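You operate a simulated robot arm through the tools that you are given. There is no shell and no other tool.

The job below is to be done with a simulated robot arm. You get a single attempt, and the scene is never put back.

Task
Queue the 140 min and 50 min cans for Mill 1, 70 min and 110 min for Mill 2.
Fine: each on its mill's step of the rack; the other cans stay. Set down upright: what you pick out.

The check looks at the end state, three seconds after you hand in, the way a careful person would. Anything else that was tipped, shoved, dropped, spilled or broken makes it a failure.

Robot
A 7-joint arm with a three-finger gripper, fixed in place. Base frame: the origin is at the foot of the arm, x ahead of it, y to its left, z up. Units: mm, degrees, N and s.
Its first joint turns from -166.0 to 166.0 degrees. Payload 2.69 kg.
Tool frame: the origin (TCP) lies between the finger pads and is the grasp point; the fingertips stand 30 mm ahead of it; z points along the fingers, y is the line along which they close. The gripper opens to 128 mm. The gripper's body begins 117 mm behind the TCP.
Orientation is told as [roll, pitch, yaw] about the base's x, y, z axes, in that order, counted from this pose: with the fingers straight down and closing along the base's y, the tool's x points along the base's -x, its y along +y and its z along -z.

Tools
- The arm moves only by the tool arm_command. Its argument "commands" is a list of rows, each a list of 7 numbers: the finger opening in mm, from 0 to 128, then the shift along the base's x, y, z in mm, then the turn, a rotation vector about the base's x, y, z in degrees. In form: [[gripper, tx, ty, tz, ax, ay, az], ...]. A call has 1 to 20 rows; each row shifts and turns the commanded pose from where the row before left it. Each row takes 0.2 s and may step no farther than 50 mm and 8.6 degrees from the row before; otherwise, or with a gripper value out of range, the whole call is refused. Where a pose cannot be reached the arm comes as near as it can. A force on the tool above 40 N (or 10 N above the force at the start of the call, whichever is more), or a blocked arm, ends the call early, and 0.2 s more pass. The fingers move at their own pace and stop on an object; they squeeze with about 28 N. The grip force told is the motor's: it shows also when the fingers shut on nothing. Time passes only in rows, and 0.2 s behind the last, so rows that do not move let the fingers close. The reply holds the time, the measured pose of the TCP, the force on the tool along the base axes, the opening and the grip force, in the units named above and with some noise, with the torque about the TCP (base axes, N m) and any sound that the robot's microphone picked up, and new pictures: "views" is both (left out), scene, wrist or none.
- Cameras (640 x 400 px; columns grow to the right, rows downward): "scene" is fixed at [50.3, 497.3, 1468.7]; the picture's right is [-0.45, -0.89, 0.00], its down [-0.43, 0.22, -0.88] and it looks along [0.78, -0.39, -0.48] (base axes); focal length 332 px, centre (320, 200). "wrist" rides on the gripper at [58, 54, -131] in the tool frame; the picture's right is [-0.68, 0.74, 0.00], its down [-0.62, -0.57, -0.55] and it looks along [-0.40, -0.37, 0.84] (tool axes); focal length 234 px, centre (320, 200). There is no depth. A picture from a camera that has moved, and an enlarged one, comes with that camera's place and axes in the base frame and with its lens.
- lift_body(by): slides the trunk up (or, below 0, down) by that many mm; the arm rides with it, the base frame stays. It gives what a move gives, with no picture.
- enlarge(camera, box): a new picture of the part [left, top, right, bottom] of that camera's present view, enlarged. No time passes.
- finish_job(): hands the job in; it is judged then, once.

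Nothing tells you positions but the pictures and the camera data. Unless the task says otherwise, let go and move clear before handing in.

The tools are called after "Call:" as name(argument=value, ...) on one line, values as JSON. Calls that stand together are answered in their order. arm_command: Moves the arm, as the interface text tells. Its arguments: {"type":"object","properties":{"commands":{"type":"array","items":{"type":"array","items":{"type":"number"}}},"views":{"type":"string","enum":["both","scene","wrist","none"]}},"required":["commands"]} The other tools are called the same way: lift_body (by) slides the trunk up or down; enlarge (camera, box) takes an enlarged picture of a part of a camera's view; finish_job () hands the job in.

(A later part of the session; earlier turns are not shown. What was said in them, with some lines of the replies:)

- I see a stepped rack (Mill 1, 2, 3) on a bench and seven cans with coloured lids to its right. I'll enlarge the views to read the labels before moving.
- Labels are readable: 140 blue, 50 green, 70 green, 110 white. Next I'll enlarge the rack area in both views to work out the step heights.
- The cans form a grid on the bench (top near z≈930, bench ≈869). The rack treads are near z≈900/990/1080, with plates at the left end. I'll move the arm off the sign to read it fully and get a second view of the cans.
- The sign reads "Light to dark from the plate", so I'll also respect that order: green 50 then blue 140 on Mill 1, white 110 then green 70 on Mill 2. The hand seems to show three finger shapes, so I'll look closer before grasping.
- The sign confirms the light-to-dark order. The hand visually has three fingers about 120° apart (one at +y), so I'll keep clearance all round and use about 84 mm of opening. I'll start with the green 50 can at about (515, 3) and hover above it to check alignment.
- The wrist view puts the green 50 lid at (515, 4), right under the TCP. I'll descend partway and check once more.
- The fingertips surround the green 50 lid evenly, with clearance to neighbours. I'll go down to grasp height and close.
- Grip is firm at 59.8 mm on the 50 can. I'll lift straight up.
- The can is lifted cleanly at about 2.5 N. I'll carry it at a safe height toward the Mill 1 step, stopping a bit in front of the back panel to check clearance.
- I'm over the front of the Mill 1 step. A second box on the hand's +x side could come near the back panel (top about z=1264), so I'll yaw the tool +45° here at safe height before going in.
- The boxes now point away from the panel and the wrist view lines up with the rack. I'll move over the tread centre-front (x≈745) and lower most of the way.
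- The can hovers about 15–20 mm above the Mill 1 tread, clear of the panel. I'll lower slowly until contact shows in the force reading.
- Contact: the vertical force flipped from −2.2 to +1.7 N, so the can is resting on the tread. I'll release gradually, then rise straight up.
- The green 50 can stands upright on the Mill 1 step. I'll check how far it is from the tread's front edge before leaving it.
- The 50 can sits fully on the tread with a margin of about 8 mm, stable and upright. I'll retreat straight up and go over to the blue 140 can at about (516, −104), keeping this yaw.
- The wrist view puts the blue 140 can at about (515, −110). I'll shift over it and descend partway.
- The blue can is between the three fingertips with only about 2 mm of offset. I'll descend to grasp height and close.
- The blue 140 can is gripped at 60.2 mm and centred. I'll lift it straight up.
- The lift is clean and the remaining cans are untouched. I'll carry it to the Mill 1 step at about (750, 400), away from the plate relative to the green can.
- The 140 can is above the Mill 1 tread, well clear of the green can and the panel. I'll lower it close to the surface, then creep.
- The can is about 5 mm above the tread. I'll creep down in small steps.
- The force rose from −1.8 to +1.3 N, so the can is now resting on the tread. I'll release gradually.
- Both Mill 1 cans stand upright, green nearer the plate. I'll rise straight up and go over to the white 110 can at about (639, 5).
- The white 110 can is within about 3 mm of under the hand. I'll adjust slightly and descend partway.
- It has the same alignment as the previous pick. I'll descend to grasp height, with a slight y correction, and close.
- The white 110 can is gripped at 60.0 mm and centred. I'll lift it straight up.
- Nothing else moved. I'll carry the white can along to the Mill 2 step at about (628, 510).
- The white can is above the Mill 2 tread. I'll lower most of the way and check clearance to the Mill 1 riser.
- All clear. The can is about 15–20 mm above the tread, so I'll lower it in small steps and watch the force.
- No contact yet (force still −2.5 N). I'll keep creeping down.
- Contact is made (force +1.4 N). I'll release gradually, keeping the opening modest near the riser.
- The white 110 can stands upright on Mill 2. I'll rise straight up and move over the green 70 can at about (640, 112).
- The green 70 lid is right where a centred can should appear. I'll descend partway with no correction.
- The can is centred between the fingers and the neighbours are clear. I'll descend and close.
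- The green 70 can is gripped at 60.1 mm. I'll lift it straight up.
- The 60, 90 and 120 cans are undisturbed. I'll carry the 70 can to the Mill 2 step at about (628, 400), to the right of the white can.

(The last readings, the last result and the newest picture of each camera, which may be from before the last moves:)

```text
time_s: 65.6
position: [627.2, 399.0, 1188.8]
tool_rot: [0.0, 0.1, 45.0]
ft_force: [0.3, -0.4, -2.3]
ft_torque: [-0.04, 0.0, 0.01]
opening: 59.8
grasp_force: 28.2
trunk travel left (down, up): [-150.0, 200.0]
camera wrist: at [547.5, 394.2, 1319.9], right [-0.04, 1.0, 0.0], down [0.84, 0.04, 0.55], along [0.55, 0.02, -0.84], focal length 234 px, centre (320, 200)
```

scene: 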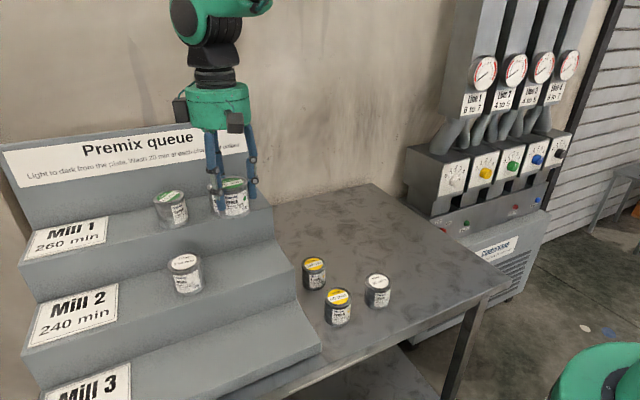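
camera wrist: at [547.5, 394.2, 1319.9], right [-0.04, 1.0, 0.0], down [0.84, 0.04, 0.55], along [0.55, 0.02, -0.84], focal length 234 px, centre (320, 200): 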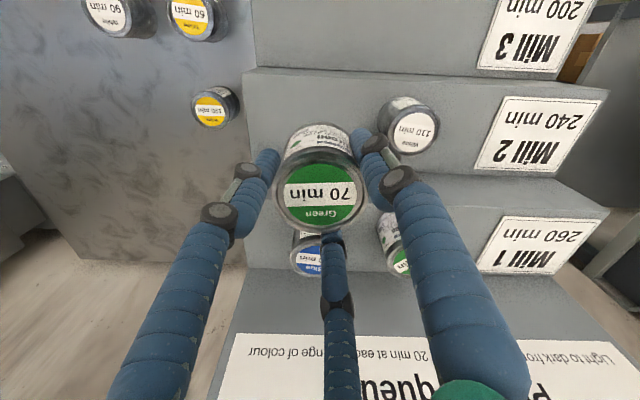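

It is lined up over Mill 2 with the white can well to the side. I'll lower toward the tread.

Call:
arm_command(commands=[[40, 0, 0, -15, 0, 0, 0], [40, 0, 0, -28, 0, 0, 0], [40, 0, 0, -30, 0, 0, 0], [40, 0, 0, -28, 0, 0, 0], [40, 0, 0, -20, 0, 0, 0], [40, 0, 0, -14, 0, 0, 0], [40, 0, 0, -6, 0, 0, 0], [40, 0, 0, -4, 0, 0, 0], [40, 0, 0, 0, 0, 0, 0]], views="both")

Call:
enlarge(camera="scene", box=[130, 150, 310, 300])

```text
time_s: 67.6
position: [627.9, 399.2, 1043.2]
tool_rot: [0.0, 0.0, 45.0]
ft_force: [0.1, 0.0, -2.4]
ft_torque: [-0.01, 0.0, -0.02]
opening: 59.9
grasp_force: 28.2
trunk travel left (down, up): [-150.0, 200.0]
camera wrist: at [547.8, 395.3, 1174.6], right [-0.04, 1.0, 0.0], down [0.84, 0.04, 0.55], along [0.55, 0.02, -0.84], focal length 234 px, centre (320, 200)
```

scene: 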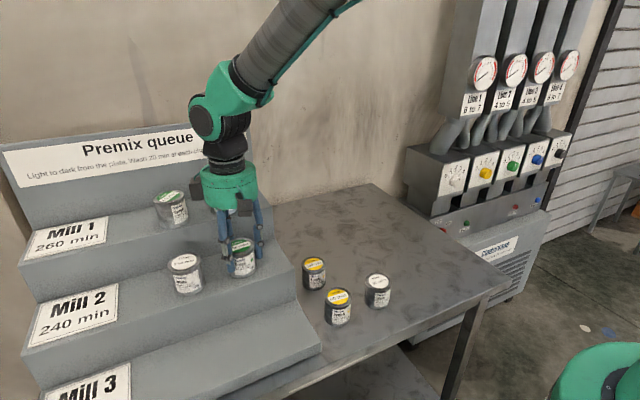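
wrist: 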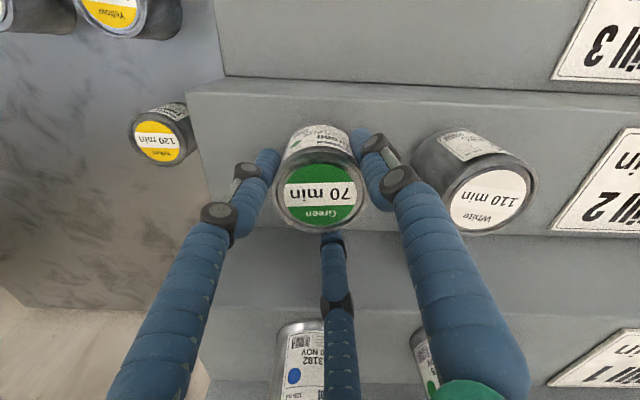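

```text
2.67 times, centred on (220, 225) of scene
camera zoom: at [50.3, 497.3, 1468.7], right [-0.45, -0.89, 0.0], down [-0.43, 0.22, -0.88], along [0.78, -0.39, -0.48], focal length 885 px, centre (587, 133)
```

zoom: 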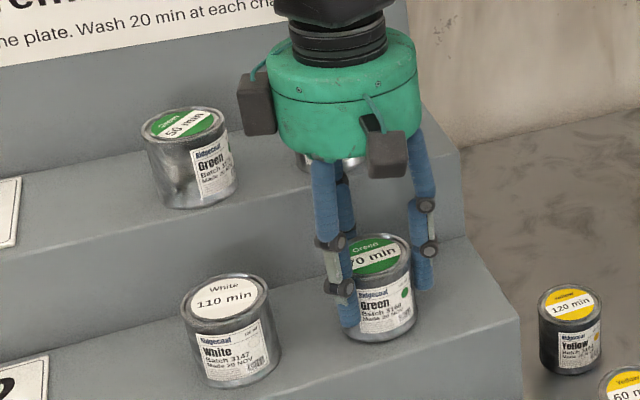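

The can is about 4 mm above the tread. Final creep now.

Call:
arm_command(commands=[[40, 0, 0, -2, 0, 0, 0], [40, 0, 0, -1, 0, 0, 0], [40, 0, 0, 0, 0, 0, 0]], views="none")

Call:
arm_command(commands=[[40, 0, 0, -0.8, 0, 0, 0], [40, 0, 0, 0, 0, 0, 0]], views="none")

Call:
arm_command(commands=[[40, 0, 0, -0.7, 0, 0, 0], [40, 0, 0, 0, 0, 0, 0]], views="none")

```text
time_s: 68.4
position: [629.2, 398.7, 1038.9]
tool_rot: [0.0, 0.0, 45.0]
ft_force: [0.9, 0.6, -1.0]
ft_torque: [-0.01, 0.0, -0.02]
opening: 60.0
grasp_force: 28.1
trunk travel left (down, up): [-150.0, 200.0]
```

```text
time_s: 69.0
position: [627.7, 400.5, 1040.9]
tool_rot: [-0.1, 0.0, 45.1]
ft_force: [-1.6, 0.1, 4.7]
ft_torque: [-0.01, 0.03, -0.05]
opening: 60.1
grasp_force: 28.1
trunk travel left (down, up): [-150.0, 200.0]
```

```text
time_s: 69.6
position: [629.7, 399.8, 1040.0]
tool_rot: [0.1, 0.0, 45.0]
ft_force: [0.3, 1.0, 16.0]
ft_torque: [-0.04, 0.19, -0.03]
opening: 59.9
grasp_force: 27.9
trunk travel left (down, up): [-150.0, 200.0]
```

The can is firmly seated, now pressing 16 N. I'll ease back up by about a millimetre to relax the force, then release.

Call:
arm_command(commands=[[40, 0, 0, 0.9, 0, 0, 0], [40, 0, 0, 0, 0, 0, 0]], views="none")

```text
time_s: 70.2
position: [629.2, 400.1, 1041.1]
tool_rot: [0.1, -0.1, 45.0]
ft_force: [4.8, 4.3, 14.6]
ft_torque: [0.15, -0.25, -0.03]
opening: 59.8
grasp_force: 27.9
trunk travel left (down, up): [-150.0, 200.0]
```

The force hasn't dropped much yet. I'll wait a moment and look before doing anything else.

Call:
arm_command(commands=[[40, 0, 0, 0, 0, 0, 0]], views="both")

Call:
enlarge(camera="scene", box=[170, 200, 290, 300])

Call:
enlarge(camera="wrist", box=[200, 90, 440, 290])

```text
time_s: 70.6
position: [628.1, 399.9, 1041.0]
tool_rot: [0.0, -0.2, 45.0]
ft_force: [6.4, 2.7, 17.3]
ft_torque: [0.15, -0.32, 0.0]
opening: 60.3
grasp_force: 27.5
trunk travel left (down, up): [-150.0, 200.0]
camera wrist: at [547.8, 395.2, 1171.6], right [-0.04, 1.0, 0.0], down [0.83, 0.04, 0.55], along [0.55, 0.02, -0.84], focal length 234 px, centre (320, 200)
```

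scene: 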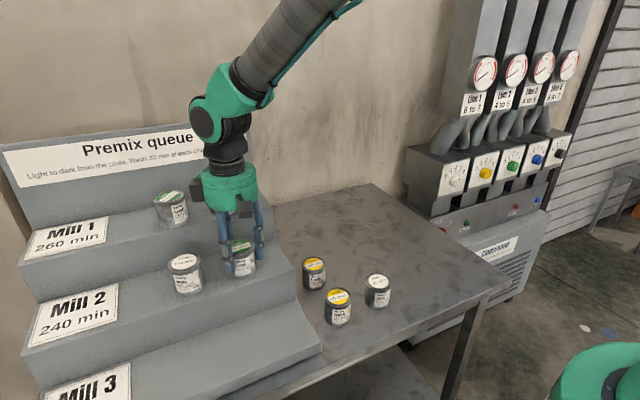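
wrist: 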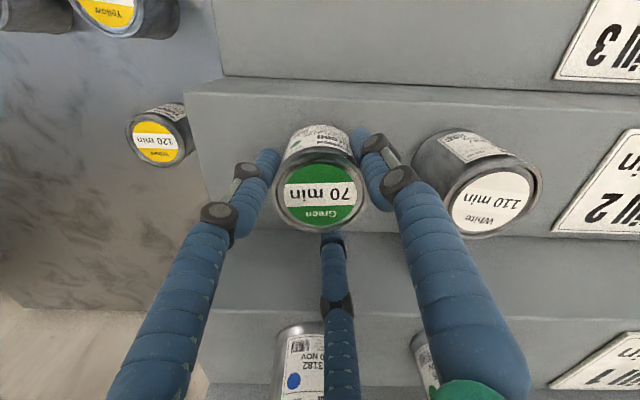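

```text
4.00 times, centred on (230, 250) of scene
camera zoom: at [50.3, 497.3, 1468.7], right [-0.45, -0.89, 0.0], down [-0.43, 0.22, -0.88], along [0.78, -0.39, -0.48], focal length 1327 px, centre (680, 0)
```

zoom: 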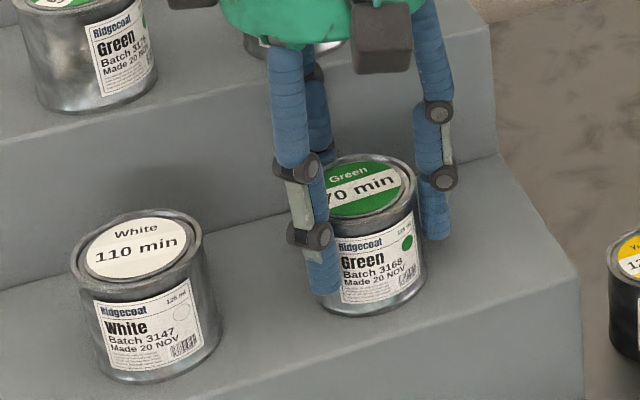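

```text
2.00 times, centred on (320, 190) of wrist
camera zoom: at [547.8, 395.2, 1171.6], right [-0.04, 1.0, 0.0], down [0.83, 0.04, 0.55], along [0.55, 0.02, -0.84], focal length 468 px, centre (320, 220)
```

zoom: 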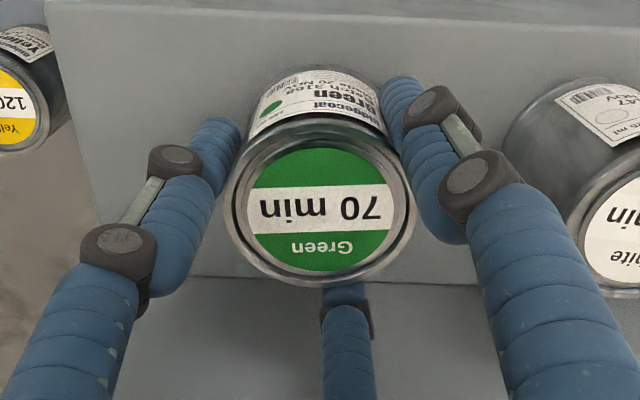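

Everything looks upright and in place, but the arm is still pressing down. I'll ease up another millimetre and read the force again.

Call:
arm_command(commands=[[40, 0, 0, 1, 0, 0, 0], [40, 0, 0, 0, 0, 0, 0], [40, 0, 0, 0, 0, 0, 0]], views="none")

```text
time_s: 71.4
position: [627.3, 399.8, 1040.8]
tool_rot: [0.0, 0.1, 45.1]
ft_force: [2.5, 2.9, 7.9]
ft_torque: [0.31, -0.26, 0.02]
opening: 60.0
grasp_force: 27.7
trunk travel left (down, up): [-150.0, 200.0]
```

Call:
arm_command(commands=[[40, 0, 0, 0.5, 0, 0, 0], [40, 0, 0, 0, 0, 0, 0], [40, 0, 0, 0, 0, 0, 0]], views="scene")

Call:
enlarge(camera="scene", box=[170, 200, 290, 300])

```text
time_s: 72.2
position: [627.1, 399.9, 1039.9]
tool_rot: [-0.1, 0.0, 44.9]
ft_force: [1.0, -1.0, 1.5]
ft_torque: [-0.01, -0.07, 0.05]
opening: 60.3
grasp_force: 28.0
trunk travel left (down, up): [-150.0, 200.0]
```

scene: 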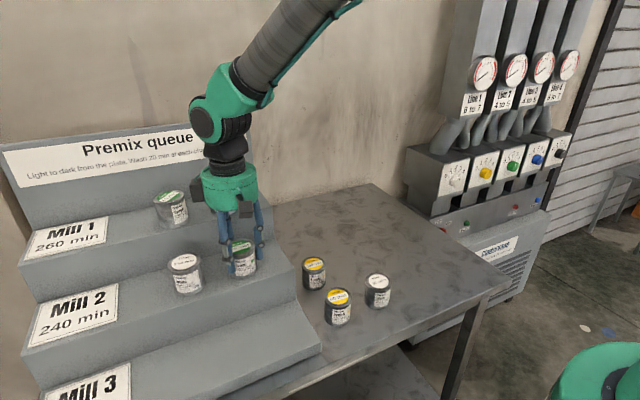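

```text
4.00 times, centred on (230, 250) of scene
camera zoom: at [50.3, 497.3, 1468.7], right [-0.45, -0.89, 0.0], down [-0.43, 0.22, -0.88], along [0.78, -0.39, -0.48], focal length 1327 px, centre (680, 0)
```

zoom: 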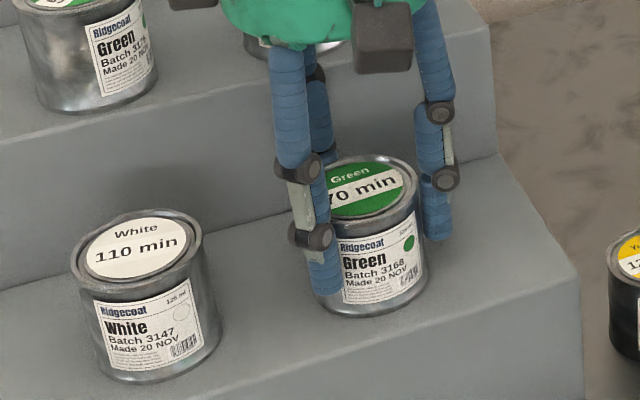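

The force is relaxed to +1.5 N with negligible torque, so the can is just resting. I'll release gradually.

Call:
arm_command(commands=[[62, 0, 0, 0, 0, 0, 0], [66, 0, 0, 0, 0, 0, 0], [74, 0, 0, 0, 0, 0, 0], [80, 0, 0, 0, 0, 0, 0], [80, 0, 0, 0, 0, 0, 0]], views="both")

Call:
enlarge(camera="scene", box=[170, 200, 290, 300])

```text
time_s: 73.4
position: [627.8, 399.0, 1041.8]
tool_rot: [0.0, 0.1, 45.0]
ft_force: [0.0, -0.4, -0.1]
ft_torque: [0.01, -0.02, 0.02]
opening: 80.3
grasp_force: 0.1
trunk travel left (down, up): [-150.0, 200.0]
camera wrist: at [547.6, 395.1, 1172.3], right [-0.04, 1.0, 0.0], down [0.84, 0.04, 0.55], along [0.55, 0.02, -0.84], focal length 234 px, centre (320, 200)
```

scene: 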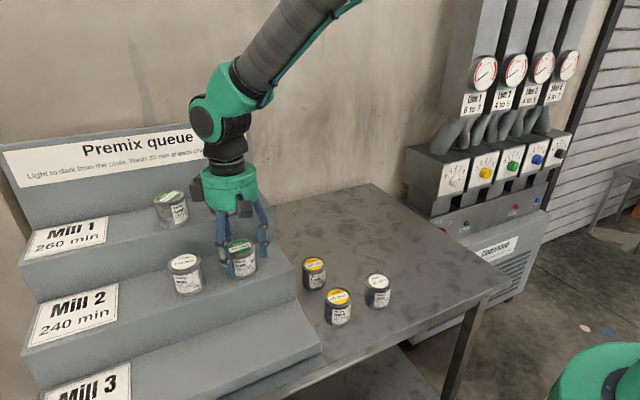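
wrist: 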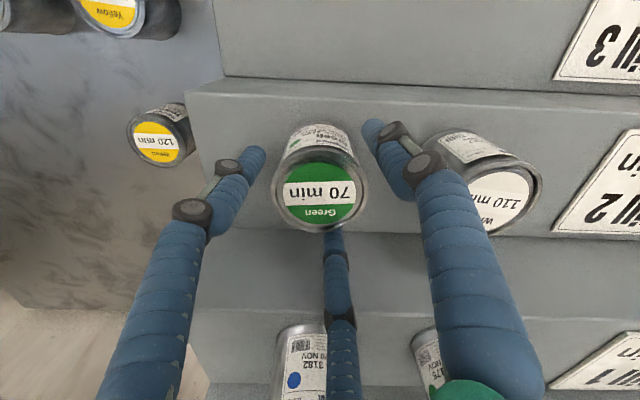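

```text
4.00 times, centred on (230, 250) of scene
camera zoom: at [50.3, 497.3, 1468.7], right [-0.45, -0.89, 0.0], down [-0.43, 0.22, -0.88], along [0.78, -0.39, -0.48], focal length 1327 px, centre (680, 0)
```

zoom: 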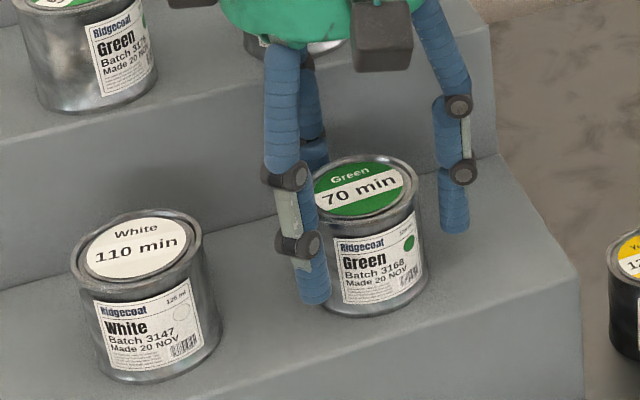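

The green 70 can stands on Mill 2. I'll rise straight up and move clear of the rack to inspect everything.

Call:
arm_command(commands=[[80, 0, 0, 10, 0, 0, 0], [80, 0, 0, 25, 0, 0, 0], [80, 0, 0, 40, 0, 0, 0], [80, 0, 0, 45, 0, 0, 0], [80, 0, 0, 45, 0, 0, 0], [80, 0, 0, 45, 0, 0, 0], [80, -10, -40, 10, 0, 0, 0], [80, -10, -40, 10, 0, 0, 0], [80, -10, -40, 10, 0, 0, 0], [80, -10, -40, 10, 0, 0, 0], [80, -10, -40, 0, 0, 0, 0], [80, -10, -40, 0, 0, 0, 0], [80, -10, -40, 0, 0, 0, 0], [80, 0, 0, 0, 0, 0, 0]], views="both")

Call:
enlarge(camera="scene", box=[120, 160, 290, 310])

Call:
enlarge(camera="scene", box=[280, 230, 420, 340])

```text
time_s: 76.4
position: [555.5, 117.8, 1291.1]
tool_rot: [-0.1, 0.0, 44.9]
ft_force: [-0.1, -0.1, 0.1]
ft_torque: [0.04, -0.03, 0.02]
opening: 80.2
grasp_force: 0.2
trunk travel left (down, up): [-150.0, 200.0]
camera wrist: at [476.0, 114.2, 1422.1], right [-0.04, 1.0, 0.0], down [0.84, 0.04, 0.55], along [0.55, 0.02, -0.84], focal length 234 px, centre (320, 200)
```

scene: 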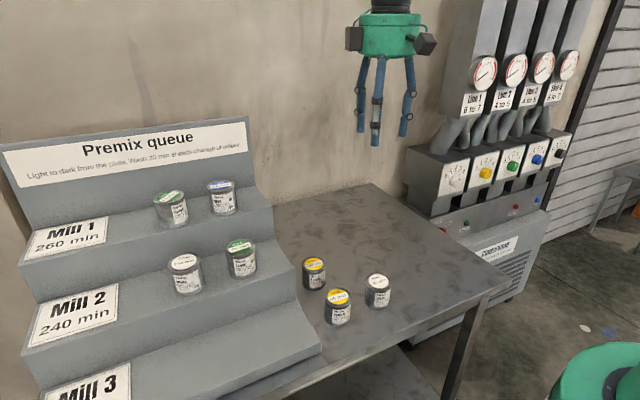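
wrist: 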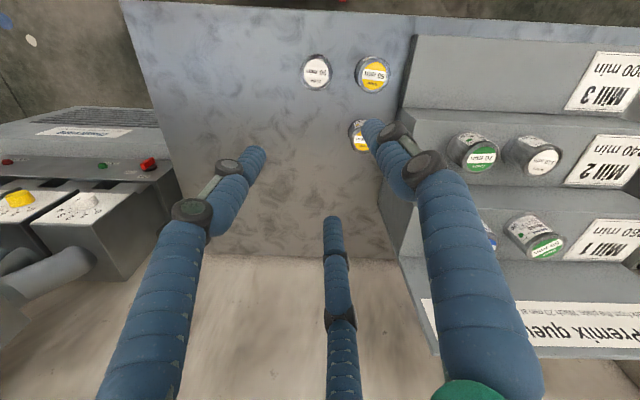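

```text
2.67 times, centred on (205, 235) of scene
camera zoom: at [50.3, 497.3, 1468.7], right [-0.45, -0.89, 0.0], down [-0.43, 0.22, -0.88], along [0.78, -0.39, -0.48], focal length 885 px, centre (627, 107)
```

zoom: 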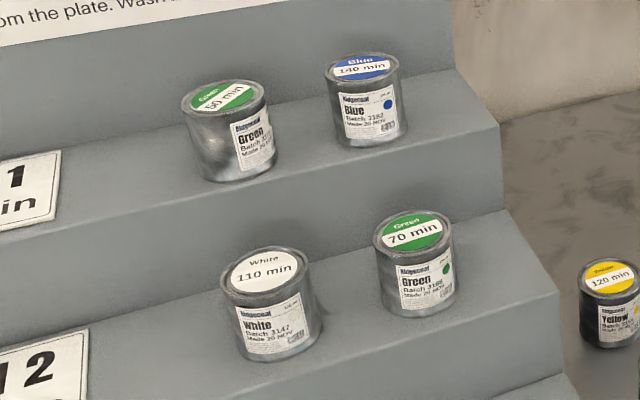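

```text
3.64 times, centred on (350, 285) of scene
camera zoom: at [50.3, 497.3, 1468.7], right [-0.45, -0.89, 0.0], down [-0.43, 0.22, -0.88], along [0.78, -0.39, -0.48], focal length 1207 px, centre (211, -109)
```

zoom: 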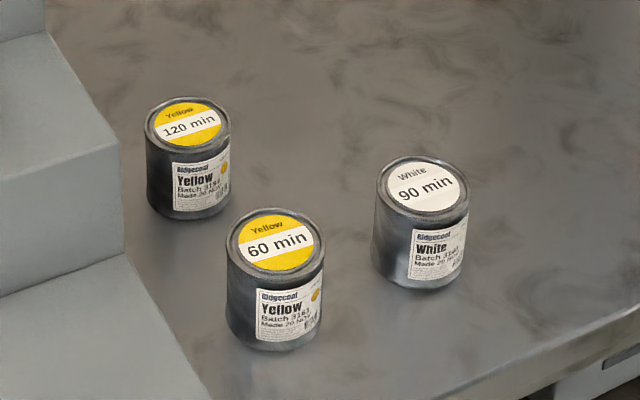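

All four cans stand upright on their steps, light to dark from the plate: Mill 1 has green 50 then blue 140, and Mill 2 has white 110 then green 70. The 60, 90 and 120 cans are where they started and the arm is clear, so I'm handing in.

Call:
finish_job()

```text
The job is handed in.
```

All four cans are upright on their steps of the rack, and I've handed the job in. I don't have the check's result.

- **Mill 1:** green 50 min nearer the plate, then blue 140 min.
- **Mill 2:** white 110 min nearer the plate, then green 70 min.

I followed the rack sign's "light to dark from the plate" for the order. The 60, 90 and 120 min cans are still standing where they started, and the arm is clear of the rack.

- **50 min can:** it sits about 8 mm from the front edge of the Mill 1 step. It is fully on the step and stable.
- **70 min can:** I pressed it down with about 17 N while setting it on the step. I eased off before letting go, and it looked undisturbed afterwards.
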